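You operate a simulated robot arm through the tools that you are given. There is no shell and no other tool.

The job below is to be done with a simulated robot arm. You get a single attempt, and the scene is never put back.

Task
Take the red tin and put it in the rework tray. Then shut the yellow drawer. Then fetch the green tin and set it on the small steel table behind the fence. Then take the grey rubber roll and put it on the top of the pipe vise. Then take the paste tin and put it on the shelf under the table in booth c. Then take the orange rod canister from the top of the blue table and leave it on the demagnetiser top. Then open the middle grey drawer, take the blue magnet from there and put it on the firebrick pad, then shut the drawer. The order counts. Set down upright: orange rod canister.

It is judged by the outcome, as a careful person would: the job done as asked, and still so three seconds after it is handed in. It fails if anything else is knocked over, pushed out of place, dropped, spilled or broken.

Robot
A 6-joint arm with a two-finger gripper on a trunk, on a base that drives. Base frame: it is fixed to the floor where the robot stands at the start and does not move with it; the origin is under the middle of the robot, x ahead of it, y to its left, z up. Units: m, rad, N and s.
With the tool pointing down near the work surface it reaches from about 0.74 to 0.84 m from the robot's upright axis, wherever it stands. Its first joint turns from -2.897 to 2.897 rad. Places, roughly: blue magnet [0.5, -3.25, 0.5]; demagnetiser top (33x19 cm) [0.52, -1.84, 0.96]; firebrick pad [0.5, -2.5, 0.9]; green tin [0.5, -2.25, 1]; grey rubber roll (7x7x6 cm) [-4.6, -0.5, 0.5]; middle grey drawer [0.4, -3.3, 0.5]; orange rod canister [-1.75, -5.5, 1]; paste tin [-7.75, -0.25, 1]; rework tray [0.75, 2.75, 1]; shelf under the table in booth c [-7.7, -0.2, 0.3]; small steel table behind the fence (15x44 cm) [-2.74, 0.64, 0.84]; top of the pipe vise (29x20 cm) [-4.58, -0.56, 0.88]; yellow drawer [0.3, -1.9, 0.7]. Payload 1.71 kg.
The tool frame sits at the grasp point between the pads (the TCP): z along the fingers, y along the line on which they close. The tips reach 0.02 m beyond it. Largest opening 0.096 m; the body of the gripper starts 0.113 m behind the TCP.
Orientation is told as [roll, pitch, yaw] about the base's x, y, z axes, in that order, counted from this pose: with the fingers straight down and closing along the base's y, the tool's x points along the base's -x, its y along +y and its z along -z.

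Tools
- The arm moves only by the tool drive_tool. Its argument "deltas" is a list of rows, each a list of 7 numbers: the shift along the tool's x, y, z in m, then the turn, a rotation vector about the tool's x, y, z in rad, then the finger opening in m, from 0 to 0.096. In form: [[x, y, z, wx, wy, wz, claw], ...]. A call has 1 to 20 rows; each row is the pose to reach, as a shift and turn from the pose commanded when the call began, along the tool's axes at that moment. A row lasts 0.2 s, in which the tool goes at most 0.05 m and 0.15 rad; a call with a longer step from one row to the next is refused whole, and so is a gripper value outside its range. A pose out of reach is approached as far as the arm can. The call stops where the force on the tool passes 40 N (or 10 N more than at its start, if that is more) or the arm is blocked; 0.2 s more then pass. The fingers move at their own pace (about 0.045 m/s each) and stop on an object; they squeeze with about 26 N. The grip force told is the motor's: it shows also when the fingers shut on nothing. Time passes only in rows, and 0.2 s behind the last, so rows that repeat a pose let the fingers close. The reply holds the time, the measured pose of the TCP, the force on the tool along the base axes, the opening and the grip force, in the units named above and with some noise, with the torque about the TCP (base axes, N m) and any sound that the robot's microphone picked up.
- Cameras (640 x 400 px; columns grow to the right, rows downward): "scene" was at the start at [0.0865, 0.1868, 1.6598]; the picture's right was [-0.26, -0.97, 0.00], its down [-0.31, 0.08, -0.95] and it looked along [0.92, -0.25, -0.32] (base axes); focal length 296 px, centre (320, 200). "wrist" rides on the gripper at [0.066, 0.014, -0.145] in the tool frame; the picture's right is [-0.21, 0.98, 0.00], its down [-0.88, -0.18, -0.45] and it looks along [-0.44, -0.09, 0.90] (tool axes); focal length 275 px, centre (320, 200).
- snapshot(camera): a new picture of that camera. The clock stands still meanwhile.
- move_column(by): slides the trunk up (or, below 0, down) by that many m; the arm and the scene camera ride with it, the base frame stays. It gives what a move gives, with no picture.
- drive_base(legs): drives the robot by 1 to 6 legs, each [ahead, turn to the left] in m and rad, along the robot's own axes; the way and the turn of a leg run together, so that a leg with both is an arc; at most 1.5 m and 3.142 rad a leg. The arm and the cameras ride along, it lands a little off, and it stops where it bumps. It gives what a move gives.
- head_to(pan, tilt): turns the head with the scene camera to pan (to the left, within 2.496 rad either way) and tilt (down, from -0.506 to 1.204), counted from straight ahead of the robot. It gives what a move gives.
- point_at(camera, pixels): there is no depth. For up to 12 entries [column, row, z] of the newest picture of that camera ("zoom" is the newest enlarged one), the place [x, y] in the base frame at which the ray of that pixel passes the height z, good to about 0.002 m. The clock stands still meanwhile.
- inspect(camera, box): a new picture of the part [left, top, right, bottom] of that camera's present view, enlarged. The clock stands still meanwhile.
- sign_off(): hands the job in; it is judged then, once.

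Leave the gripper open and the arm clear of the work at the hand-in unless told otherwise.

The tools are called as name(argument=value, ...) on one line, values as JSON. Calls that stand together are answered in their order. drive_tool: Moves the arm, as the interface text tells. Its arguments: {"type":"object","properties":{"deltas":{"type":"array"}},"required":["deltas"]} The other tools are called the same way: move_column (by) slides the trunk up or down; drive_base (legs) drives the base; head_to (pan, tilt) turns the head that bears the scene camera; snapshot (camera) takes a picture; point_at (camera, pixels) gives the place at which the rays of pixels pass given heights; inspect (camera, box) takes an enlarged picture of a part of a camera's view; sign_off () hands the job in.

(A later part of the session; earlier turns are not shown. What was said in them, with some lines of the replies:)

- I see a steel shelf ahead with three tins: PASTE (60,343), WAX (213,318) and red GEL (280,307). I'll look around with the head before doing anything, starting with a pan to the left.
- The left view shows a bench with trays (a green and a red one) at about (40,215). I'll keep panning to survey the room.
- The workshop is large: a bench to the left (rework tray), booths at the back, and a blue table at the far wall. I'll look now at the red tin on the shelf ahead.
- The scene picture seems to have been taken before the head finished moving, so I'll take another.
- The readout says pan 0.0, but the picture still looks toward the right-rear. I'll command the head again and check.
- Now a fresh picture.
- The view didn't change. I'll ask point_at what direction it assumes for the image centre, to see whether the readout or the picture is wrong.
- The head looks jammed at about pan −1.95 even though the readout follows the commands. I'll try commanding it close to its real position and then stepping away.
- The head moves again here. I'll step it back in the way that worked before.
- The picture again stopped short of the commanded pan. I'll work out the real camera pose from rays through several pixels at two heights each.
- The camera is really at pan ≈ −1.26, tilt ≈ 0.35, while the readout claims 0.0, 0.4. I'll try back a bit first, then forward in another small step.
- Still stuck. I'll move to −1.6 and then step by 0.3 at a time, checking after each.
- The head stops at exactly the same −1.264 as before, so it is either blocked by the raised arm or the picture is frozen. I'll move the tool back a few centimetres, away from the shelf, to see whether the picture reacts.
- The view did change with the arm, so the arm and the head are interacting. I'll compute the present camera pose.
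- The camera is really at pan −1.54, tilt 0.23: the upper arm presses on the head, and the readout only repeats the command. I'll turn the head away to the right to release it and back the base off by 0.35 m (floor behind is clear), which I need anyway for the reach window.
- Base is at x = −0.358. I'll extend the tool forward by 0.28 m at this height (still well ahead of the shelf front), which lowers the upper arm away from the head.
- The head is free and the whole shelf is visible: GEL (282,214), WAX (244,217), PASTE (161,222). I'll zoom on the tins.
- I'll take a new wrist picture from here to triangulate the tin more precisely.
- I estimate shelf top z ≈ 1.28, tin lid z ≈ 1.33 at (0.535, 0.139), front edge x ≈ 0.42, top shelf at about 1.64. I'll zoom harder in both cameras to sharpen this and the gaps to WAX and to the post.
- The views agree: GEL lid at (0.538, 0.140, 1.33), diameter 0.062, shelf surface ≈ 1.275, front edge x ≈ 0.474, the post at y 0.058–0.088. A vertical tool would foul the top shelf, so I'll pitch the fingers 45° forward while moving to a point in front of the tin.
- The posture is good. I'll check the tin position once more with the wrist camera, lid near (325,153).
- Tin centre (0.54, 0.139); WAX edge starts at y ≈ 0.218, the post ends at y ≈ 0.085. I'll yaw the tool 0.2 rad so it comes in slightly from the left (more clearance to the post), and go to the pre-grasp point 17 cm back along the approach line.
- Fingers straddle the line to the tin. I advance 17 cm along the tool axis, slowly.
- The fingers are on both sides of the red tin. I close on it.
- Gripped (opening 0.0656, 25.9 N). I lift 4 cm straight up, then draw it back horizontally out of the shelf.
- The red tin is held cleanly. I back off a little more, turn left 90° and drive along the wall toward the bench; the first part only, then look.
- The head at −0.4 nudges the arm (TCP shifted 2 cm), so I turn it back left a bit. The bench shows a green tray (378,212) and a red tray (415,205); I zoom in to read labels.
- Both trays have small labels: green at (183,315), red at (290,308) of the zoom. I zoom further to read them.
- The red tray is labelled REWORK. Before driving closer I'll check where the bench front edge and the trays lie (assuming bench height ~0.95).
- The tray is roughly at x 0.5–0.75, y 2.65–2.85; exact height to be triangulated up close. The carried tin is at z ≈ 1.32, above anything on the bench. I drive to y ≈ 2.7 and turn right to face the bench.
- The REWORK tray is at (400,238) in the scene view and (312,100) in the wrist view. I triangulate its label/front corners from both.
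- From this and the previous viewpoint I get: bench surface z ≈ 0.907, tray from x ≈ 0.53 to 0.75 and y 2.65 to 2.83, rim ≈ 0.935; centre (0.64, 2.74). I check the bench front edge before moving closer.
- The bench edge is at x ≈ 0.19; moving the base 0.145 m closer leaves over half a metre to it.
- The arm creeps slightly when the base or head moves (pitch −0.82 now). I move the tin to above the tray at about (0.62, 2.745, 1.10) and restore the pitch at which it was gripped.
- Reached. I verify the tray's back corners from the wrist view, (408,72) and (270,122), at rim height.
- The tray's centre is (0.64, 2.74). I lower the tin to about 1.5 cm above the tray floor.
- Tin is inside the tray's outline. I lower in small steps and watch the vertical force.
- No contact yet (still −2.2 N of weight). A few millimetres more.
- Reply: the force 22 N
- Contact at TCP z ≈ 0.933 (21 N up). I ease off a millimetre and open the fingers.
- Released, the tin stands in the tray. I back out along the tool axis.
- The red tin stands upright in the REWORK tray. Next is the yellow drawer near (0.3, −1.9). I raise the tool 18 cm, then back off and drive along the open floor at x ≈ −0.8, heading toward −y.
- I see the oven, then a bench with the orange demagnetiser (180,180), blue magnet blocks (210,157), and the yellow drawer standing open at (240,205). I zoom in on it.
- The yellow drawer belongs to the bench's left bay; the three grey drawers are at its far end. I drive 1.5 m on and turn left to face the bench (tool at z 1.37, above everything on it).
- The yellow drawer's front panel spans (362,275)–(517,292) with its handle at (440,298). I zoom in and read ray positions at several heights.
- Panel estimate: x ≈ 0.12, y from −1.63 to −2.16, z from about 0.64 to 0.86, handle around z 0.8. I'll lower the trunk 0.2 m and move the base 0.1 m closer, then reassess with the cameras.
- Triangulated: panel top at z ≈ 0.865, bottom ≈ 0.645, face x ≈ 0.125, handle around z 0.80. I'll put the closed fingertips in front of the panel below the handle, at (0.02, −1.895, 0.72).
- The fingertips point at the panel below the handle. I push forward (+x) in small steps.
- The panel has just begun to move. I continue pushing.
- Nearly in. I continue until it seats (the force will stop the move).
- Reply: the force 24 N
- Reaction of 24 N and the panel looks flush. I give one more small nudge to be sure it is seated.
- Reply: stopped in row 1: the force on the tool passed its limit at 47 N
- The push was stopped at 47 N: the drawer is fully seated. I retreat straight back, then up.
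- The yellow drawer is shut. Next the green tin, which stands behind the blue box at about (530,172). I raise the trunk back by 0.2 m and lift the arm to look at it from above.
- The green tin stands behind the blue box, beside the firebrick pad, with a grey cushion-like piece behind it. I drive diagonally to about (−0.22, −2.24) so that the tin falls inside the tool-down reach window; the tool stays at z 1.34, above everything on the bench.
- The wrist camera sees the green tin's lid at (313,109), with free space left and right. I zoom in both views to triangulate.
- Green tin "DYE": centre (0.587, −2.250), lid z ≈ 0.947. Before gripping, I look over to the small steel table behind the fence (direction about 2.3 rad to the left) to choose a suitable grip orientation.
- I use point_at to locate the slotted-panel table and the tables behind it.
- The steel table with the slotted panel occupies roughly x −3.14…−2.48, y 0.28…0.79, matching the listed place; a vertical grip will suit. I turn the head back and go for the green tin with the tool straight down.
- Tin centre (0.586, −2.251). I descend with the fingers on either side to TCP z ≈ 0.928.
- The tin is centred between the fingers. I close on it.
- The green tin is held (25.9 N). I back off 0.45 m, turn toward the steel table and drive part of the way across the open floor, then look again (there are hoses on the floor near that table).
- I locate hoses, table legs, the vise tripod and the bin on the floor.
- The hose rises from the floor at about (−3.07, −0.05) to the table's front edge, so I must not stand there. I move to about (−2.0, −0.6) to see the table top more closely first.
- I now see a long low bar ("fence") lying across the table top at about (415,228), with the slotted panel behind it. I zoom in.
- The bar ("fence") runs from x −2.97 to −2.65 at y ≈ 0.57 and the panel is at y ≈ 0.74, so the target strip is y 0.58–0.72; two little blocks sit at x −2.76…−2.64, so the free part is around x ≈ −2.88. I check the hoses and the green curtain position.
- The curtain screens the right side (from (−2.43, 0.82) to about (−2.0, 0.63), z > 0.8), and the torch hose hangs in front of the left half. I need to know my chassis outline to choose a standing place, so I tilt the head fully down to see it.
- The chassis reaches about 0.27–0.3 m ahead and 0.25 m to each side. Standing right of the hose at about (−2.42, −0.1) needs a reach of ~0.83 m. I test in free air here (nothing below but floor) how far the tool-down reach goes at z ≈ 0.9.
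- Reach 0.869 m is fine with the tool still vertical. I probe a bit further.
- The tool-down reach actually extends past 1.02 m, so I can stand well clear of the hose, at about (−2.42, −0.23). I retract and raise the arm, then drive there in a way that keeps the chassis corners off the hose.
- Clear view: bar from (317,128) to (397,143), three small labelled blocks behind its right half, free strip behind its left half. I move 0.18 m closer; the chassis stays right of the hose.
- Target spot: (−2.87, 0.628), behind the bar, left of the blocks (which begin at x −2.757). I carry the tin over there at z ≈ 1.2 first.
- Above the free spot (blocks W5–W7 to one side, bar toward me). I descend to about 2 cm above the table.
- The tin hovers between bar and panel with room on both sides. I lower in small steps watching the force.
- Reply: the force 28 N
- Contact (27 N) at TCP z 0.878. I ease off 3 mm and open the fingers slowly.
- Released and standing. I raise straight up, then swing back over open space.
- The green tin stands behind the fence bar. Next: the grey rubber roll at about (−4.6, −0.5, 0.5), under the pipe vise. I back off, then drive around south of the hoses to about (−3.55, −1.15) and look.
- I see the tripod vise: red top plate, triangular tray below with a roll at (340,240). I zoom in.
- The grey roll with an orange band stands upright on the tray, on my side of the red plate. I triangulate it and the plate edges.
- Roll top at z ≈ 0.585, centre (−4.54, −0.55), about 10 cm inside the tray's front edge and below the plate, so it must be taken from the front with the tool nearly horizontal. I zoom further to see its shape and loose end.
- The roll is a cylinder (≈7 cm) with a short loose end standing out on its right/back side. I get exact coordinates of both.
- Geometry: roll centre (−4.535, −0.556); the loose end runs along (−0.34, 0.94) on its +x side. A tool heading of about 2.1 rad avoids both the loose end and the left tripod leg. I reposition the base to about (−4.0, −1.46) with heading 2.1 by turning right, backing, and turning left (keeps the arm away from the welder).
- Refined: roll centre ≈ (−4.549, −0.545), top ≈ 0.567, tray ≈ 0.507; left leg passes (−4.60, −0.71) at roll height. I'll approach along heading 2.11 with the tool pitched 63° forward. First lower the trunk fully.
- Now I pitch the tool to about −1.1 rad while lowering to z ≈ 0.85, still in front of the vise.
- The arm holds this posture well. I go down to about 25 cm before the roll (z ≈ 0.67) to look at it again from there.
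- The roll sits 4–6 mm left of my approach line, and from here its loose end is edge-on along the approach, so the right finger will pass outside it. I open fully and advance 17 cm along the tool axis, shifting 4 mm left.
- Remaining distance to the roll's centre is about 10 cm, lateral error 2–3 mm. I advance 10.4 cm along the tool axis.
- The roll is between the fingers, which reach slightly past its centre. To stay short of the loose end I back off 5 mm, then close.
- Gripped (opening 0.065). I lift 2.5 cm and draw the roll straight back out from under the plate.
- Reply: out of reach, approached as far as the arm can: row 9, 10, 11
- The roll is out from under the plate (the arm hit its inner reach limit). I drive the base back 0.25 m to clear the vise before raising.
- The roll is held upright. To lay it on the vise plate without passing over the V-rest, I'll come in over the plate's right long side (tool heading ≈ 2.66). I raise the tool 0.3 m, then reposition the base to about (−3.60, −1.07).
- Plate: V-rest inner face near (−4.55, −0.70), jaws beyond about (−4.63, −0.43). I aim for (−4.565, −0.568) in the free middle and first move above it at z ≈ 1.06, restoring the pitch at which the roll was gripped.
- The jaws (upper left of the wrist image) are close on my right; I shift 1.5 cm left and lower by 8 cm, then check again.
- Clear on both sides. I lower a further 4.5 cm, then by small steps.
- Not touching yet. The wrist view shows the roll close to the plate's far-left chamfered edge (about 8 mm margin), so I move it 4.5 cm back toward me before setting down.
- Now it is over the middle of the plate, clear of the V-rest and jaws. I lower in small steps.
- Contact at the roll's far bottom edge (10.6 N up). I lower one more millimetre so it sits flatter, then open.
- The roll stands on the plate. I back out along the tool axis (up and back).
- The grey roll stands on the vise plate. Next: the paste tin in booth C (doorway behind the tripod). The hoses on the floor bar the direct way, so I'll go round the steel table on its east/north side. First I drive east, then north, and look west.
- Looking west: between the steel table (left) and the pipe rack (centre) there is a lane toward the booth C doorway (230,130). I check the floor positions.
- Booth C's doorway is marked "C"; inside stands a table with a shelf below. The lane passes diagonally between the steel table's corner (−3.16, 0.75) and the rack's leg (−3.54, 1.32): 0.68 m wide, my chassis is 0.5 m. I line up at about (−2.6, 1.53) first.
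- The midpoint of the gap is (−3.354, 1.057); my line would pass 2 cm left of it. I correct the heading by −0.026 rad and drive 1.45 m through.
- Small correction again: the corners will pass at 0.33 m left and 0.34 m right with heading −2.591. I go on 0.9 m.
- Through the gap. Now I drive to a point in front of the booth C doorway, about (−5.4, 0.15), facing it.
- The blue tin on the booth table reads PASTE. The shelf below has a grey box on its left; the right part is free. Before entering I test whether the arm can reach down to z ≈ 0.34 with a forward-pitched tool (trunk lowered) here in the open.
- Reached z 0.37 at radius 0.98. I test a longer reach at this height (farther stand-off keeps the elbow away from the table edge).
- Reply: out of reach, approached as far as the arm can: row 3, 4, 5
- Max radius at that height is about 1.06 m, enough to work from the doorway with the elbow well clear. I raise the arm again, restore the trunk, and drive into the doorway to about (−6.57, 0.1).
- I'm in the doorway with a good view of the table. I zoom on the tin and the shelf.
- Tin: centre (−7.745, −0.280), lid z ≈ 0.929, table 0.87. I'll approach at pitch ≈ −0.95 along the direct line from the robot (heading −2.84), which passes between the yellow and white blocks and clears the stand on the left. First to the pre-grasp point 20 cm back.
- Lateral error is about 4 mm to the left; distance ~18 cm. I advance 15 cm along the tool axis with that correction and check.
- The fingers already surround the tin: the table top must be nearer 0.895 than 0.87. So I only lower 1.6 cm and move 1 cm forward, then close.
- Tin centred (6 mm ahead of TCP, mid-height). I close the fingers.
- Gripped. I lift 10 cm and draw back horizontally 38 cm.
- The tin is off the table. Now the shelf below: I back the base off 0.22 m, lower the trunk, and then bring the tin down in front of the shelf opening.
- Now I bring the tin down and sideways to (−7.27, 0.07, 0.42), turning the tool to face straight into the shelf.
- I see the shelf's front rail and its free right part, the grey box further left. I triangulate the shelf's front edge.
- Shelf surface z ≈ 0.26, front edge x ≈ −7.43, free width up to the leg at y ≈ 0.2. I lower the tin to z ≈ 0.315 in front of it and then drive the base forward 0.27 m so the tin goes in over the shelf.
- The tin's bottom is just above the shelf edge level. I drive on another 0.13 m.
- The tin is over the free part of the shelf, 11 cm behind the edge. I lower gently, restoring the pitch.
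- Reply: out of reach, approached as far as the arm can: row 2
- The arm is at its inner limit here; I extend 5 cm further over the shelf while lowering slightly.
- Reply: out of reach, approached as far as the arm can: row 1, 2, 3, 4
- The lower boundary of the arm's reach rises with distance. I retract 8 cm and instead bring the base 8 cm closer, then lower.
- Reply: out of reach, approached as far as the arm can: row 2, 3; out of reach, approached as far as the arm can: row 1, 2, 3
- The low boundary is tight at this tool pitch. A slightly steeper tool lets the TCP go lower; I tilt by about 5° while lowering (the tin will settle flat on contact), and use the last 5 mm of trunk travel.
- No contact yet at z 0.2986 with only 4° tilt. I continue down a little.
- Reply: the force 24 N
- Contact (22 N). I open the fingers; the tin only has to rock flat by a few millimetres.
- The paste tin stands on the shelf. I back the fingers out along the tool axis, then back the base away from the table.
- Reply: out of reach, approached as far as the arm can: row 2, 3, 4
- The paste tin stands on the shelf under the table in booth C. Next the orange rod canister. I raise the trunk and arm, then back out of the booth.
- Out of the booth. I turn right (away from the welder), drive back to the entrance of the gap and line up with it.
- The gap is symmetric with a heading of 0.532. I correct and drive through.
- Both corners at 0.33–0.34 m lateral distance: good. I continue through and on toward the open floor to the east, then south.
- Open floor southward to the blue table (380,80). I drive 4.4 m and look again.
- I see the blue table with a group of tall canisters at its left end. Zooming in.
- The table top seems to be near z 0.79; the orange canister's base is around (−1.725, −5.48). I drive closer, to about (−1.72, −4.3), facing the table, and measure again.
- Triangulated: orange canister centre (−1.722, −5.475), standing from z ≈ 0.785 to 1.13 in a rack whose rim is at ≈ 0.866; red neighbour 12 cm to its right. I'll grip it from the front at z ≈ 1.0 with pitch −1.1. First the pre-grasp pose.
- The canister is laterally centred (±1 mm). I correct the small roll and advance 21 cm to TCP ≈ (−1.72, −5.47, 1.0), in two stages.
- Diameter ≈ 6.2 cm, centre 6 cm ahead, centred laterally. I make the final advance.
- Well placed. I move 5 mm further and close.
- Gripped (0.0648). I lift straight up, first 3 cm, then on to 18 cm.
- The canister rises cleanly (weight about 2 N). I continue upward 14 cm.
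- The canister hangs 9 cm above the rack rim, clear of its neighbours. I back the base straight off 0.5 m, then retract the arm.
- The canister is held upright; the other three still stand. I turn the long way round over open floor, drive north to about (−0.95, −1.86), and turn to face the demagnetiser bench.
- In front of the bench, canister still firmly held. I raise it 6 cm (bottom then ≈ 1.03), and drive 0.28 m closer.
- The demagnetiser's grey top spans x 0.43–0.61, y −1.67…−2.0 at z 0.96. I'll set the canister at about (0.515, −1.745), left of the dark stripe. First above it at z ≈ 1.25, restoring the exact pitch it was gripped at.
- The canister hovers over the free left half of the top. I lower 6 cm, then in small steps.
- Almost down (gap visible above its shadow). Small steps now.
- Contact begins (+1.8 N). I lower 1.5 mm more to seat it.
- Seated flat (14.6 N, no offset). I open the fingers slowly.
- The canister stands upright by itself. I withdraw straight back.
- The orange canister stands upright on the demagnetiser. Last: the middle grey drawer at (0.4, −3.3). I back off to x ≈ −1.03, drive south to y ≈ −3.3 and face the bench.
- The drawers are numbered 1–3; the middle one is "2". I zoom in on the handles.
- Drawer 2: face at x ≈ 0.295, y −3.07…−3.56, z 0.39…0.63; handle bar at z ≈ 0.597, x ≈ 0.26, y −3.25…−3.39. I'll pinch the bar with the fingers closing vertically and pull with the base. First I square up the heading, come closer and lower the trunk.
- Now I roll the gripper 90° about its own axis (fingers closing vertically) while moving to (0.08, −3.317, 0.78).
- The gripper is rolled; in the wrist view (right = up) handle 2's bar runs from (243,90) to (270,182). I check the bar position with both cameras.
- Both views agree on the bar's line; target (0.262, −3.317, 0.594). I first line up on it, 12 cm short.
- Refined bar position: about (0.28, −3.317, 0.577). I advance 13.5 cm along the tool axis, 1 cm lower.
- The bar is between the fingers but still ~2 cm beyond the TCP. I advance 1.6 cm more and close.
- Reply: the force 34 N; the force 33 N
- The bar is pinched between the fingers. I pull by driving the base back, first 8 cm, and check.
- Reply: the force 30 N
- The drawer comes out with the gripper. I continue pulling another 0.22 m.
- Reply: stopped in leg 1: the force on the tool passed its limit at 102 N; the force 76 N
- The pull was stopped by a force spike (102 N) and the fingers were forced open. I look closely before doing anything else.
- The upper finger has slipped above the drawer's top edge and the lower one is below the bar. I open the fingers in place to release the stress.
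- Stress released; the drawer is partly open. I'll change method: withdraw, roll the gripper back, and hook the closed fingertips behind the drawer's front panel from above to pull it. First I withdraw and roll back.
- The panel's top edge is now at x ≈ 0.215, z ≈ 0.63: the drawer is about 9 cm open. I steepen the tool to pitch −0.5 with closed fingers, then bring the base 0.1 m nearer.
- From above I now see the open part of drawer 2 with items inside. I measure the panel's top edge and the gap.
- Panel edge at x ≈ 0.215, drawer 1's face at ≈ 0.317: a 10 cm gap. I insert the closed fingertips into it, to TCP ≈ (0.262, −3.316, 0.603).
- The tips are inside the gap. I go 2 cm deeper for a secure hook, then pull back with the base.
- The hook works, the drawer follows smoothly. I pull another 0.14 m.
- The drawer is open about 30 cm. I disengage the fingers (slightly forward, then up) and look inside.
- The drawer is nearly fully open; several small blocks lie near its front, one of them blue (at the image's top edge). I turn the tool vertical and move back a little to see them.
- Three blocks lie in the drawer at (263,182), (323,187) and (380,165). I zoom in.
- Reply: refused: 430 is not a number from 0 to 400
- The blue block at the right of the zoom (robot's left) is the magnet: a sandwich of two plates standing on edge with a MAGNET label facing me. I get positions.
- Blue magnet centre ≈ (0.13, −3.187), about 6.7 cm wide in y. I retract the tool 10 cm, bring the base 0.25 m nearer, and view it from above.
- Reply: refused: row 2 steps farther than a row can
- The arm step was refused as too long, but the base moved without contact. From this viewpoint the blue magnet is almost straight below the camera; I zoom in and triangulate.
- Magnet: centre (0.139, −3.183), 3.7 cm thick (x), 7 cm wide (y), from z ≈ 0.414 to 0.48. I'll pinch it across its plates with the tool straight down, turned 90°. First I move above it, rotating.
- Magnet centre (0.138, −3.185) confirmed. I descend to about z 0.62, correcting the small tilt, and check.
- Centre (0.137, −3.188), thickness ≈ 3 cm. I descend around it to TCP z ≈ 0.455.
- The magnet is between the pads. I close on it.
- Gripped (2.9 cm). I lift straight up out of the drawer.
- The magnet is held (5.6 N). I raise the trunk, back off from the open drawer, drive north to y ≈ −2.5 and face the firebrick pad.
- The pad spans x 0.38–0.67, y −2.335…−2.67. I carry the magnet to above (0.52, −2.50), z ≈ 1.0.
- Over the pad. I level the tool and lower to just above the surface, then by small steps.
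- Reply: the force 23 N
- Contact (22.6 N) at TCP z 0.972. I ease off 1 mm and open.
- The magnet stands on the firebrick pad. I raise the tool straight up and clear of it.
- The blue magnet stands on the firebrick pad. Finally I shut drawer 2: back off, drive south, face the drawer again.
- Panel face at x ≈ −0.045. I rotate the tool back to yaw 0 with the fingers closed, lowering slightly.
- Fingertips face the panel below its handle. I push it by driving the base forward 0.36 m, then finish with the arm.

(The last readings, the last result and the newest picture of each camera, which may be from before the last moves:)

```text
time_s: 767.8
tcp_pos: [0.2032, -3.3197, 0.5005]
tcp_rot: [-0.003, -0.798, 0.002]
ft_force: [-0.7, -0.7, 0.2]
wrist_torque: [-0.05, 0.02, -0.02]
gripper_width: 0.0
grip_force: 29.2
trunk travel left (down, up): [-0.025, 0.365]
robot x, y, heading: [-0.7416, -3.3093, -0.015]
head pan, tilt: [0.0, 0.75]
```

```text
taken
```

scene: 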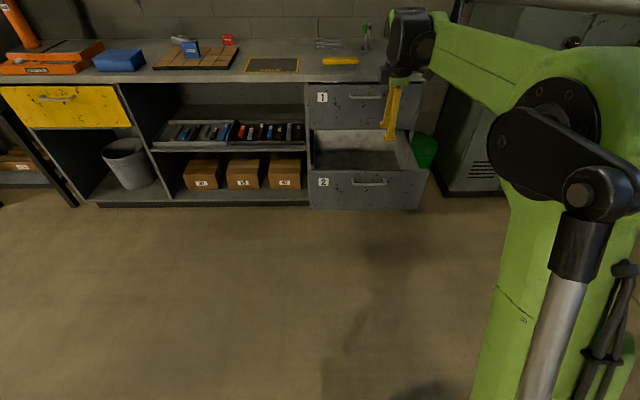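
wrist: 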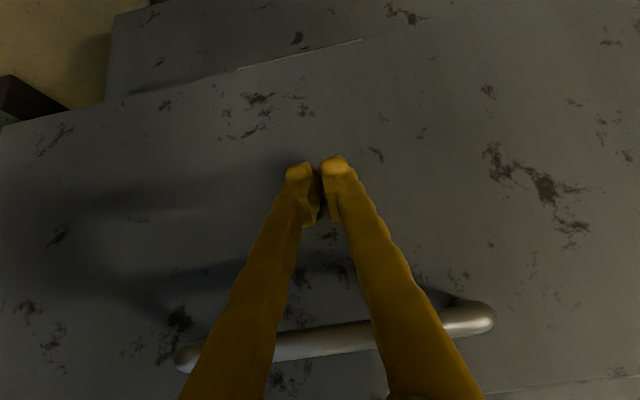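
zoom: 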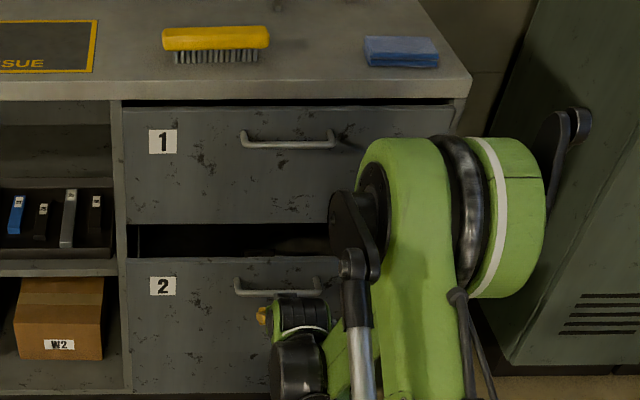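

Nearly shut. I finish with the arm in small steps until it seats.

drive_tool(deltas=[[-0.0105, 0, 0.0107, 0, 0, 0, 0.0], [-0.0209, 0, 0.0215, 0, 0, 0, 0.0], [-0.0314, 0, 0.0322, 0, 0, 0, 0.0], [-0.0419, 0, 0.043, 0, 0, 0, 0.0], [-0.0523, 0, 0.0537, 0, 0, 0, 0.0], [-0.0593, 0, 0.0609, 0, 0, 0, 0.0], [-0.0663, 0, 0.068, 0, 0, 0, 0.0], [-0.0733, 0, 0.0752, 0, 0, 0, 0.0], [-0.0803, 0, 0.0824, 0, 0, 0, 0.0]])

inspect(camera="scene", box=[290, 80, 490, 250])

```text
time_s: 769.6
tcp_pos: [0.2877, -3.3189, 0.5305]
tcp_rot: [-0.001, -0.824, 0.0]
ft_force: [1.2, -0.7, 0.3]
wrist_torque: [0.0, -0.04, -0.02]
gripper_width: 0.0
grip_force: 29.6
trunk travel left (down, up): [-0.025, 0.365]
robot x, y, heading: [-0.7432, -3.3081, -0.013]
head pan, tilt: [0.0, 0.75]
stopped in row 9: the force on the tool passed its limit at 63 N (the readings are from after the stop); the commanded pose is now the measured one
```

```text
2.35 times, centred on (390, 165) of scene
```

zoom: 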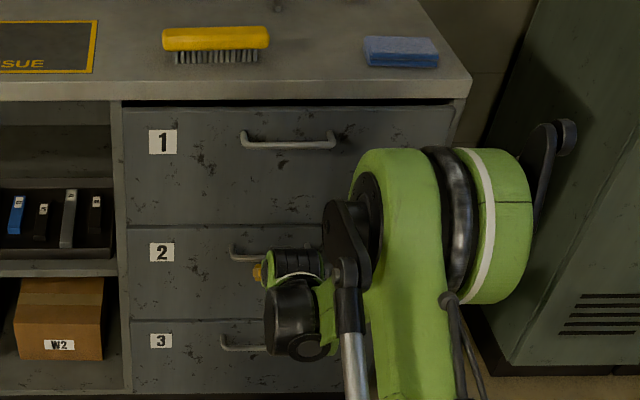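

Stopped at 63 N; drawer 2 is flush with 1 and 3. I retreat straight back and check.

drive_tool(deltas=[[0.0136, 0, -0.0147, 0, 0, 0, 0.0], [0.034, 0, -0.0367, 0, 0, 0, 0.0], [0.068, 0, -0.073, 0, 0, 0, 0.0], [0.095, 0, -0.1027, 0, 0, 0, 0.0], [0.122, 0, -0.132, 0, 0, 0, 0.0], [0.136, 0, -0.147, 0, 0, 0, 0.02]])

drive_base(legs=[[-0.4, 0.0]])

move_column(by=0.2)

drive_tool(deltas=[[-0.03, 0, -0.03, 0, 0, 0, 0.04], [-0.06, 0, -0.06, 0, 0, 0, 0.06], [-0.09, 0, -0.09, 0, 0, 0, 0.09], [-0.12, 0, -0.12, 0, 0, 0, 0.09], [-0.15, 0, -0.15, 0, 0, 0, 0.09], [-0.18, 0, -0.18, 0, 0, 0, 0.09]])

snapshot(camera="scene")

```text
time_s: 771.0
tcp_pos: [0.088, -3.3184, 0.5305]
tcp_rot: [-0.002, -0.825, 0.002]
ft_force: [-0.4, -0.6, 0.7]
wrist_torque: [0.01, 0.01, 0.0]
gripper_width: 0.0202
grip_force: 0.1
trunk travel left (down, up): [-0.025, 0.365]
robot x, y, heading: [-0.7412, -3.3087, -0.014]
head pan, tilt: [0.0, 0.75]
```

```text
time_s: 774.2
tcp_pos: [-0.3155, -3.3109, 0.5308]
tcp_rot: [0.0, -0.825, 0.005]
ft_force: [0.4, 0.2, -0.4]
wrist_torque: [-0.02, -0.01, 0.02]
gripper_width: 0.0199
grip_force: 0.0
trunk travel left (down, up): [-0.025, 0.365]
robot x, y, heading: [-1.1452, -3.3071, -0.015]
head pan, tilt: [0.0, 0.75]
```

```text
time_s: 776.4
tcp_pos: [-0.3259, -3.3105, 0.7425]
tcp_rot: [-0.002, -0.838, 0.006]
ft_force: [-0.2, 0.2, 0.1]
wrist_torque: [0.0, 0.0, 0.0]
gripper_width: 0.0198
grip_force: 0.1
trunk travel left (down, up): [-0.225, 0.165]
robot x, y, heading: [-1.1502, -3.3043, -0.009]
head pan, tilt: [0.0, 0.75]
```

```text
time_s: 777.8
tcp_pos: [-0.3376, -3.3106, 0.9974]
tcp_rot: [-0.002, -0.839, 0.009]
ft_force: [-0.3, 0.3, -0.3]
wrist_torque: [0.02, 0.05, 0.0]
gripper_width: 0.0901
grip_force: 0.1
trunk travel left (down, up): [-0.225, 0.165]
robot x, y, heading: [-1.1465, -3.3043, -0.011]
head pan, tilt: [0.0, 0.75]
```

```text
taken
```

scene: 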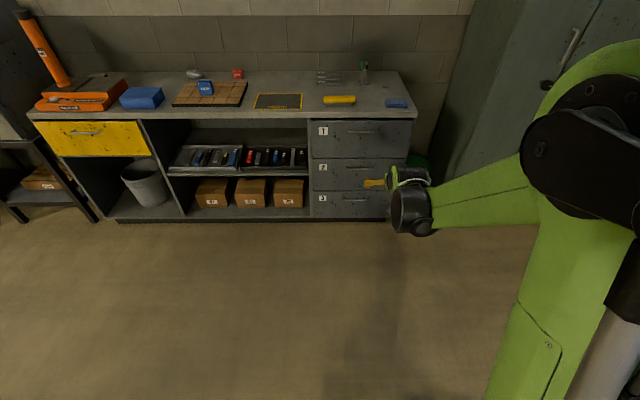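

I zoom in to verify the grey drawers, the yellow drawer, the canister and the magnet.

inspect(camera="scene", box=[300, 100, 430, 230])

inspect(camera="scene", box=[0, 0, 270, 220])

```text
3.08 times, centred on (365, 165) of scene
```

zoom: 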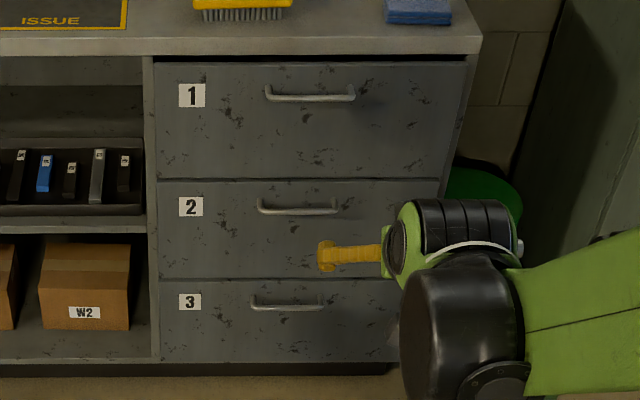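

```text
1.82 times, centred on (135, 110) of scene
```

zoom: 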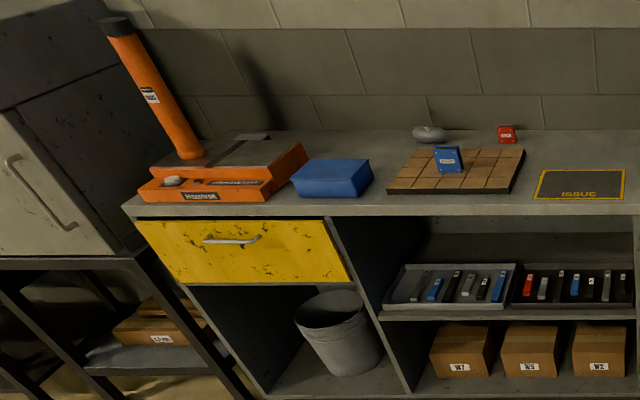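

Everything is in place: both drawers shut, canister upright on the demagnetiser, blue magnet on the firebrick pad, gripper open and arm clear. I hand in the job.

sign_off()

```text
The job is handed in.
```

I did all seven parts in the order you gave and handed the job in. I don't have the judge's result.

- **Red tin:** it stands in the tray labelled REWORK on the bench.
- **Yellow drawer:** I pushed it until it seated, and it was still flush in the last picture.
- **Green tin:** it stands on the small steel table, behind the fence bar and beside the three small blocks.
- **Grey rubber roll:** it stands on the vise plate, between the V-rest and the jaws.
- **Paste tin:** I took the blue one labelled PASTE from the booth C table and put it on the shelf underneath. It rocked down a few millimetres when I let go, and it stands upright.
- **Orange rod canister:** it stands upright on the demagnetiser top.
- **Blue magnet:** it stands on the firebrick pad, and the middle grey drawer is shut again.

**Drawer slip:** on the first pull of the middle grey drawer, my grip slipped off the handle with a force spike of about 100 N. I switched to hooking the drawer front from behind, and it then opened and shut normally. I saw no damage. The two other magnets in the drawer may have slid a little.

**Last check:** my final look covered only the bench with the two drawers, the canister and the magnet. The red, green and paste tins and the roll looked right when I last saw them, but I did not go back to them before handing in.

The gripper is open and the arm is clear of the work.
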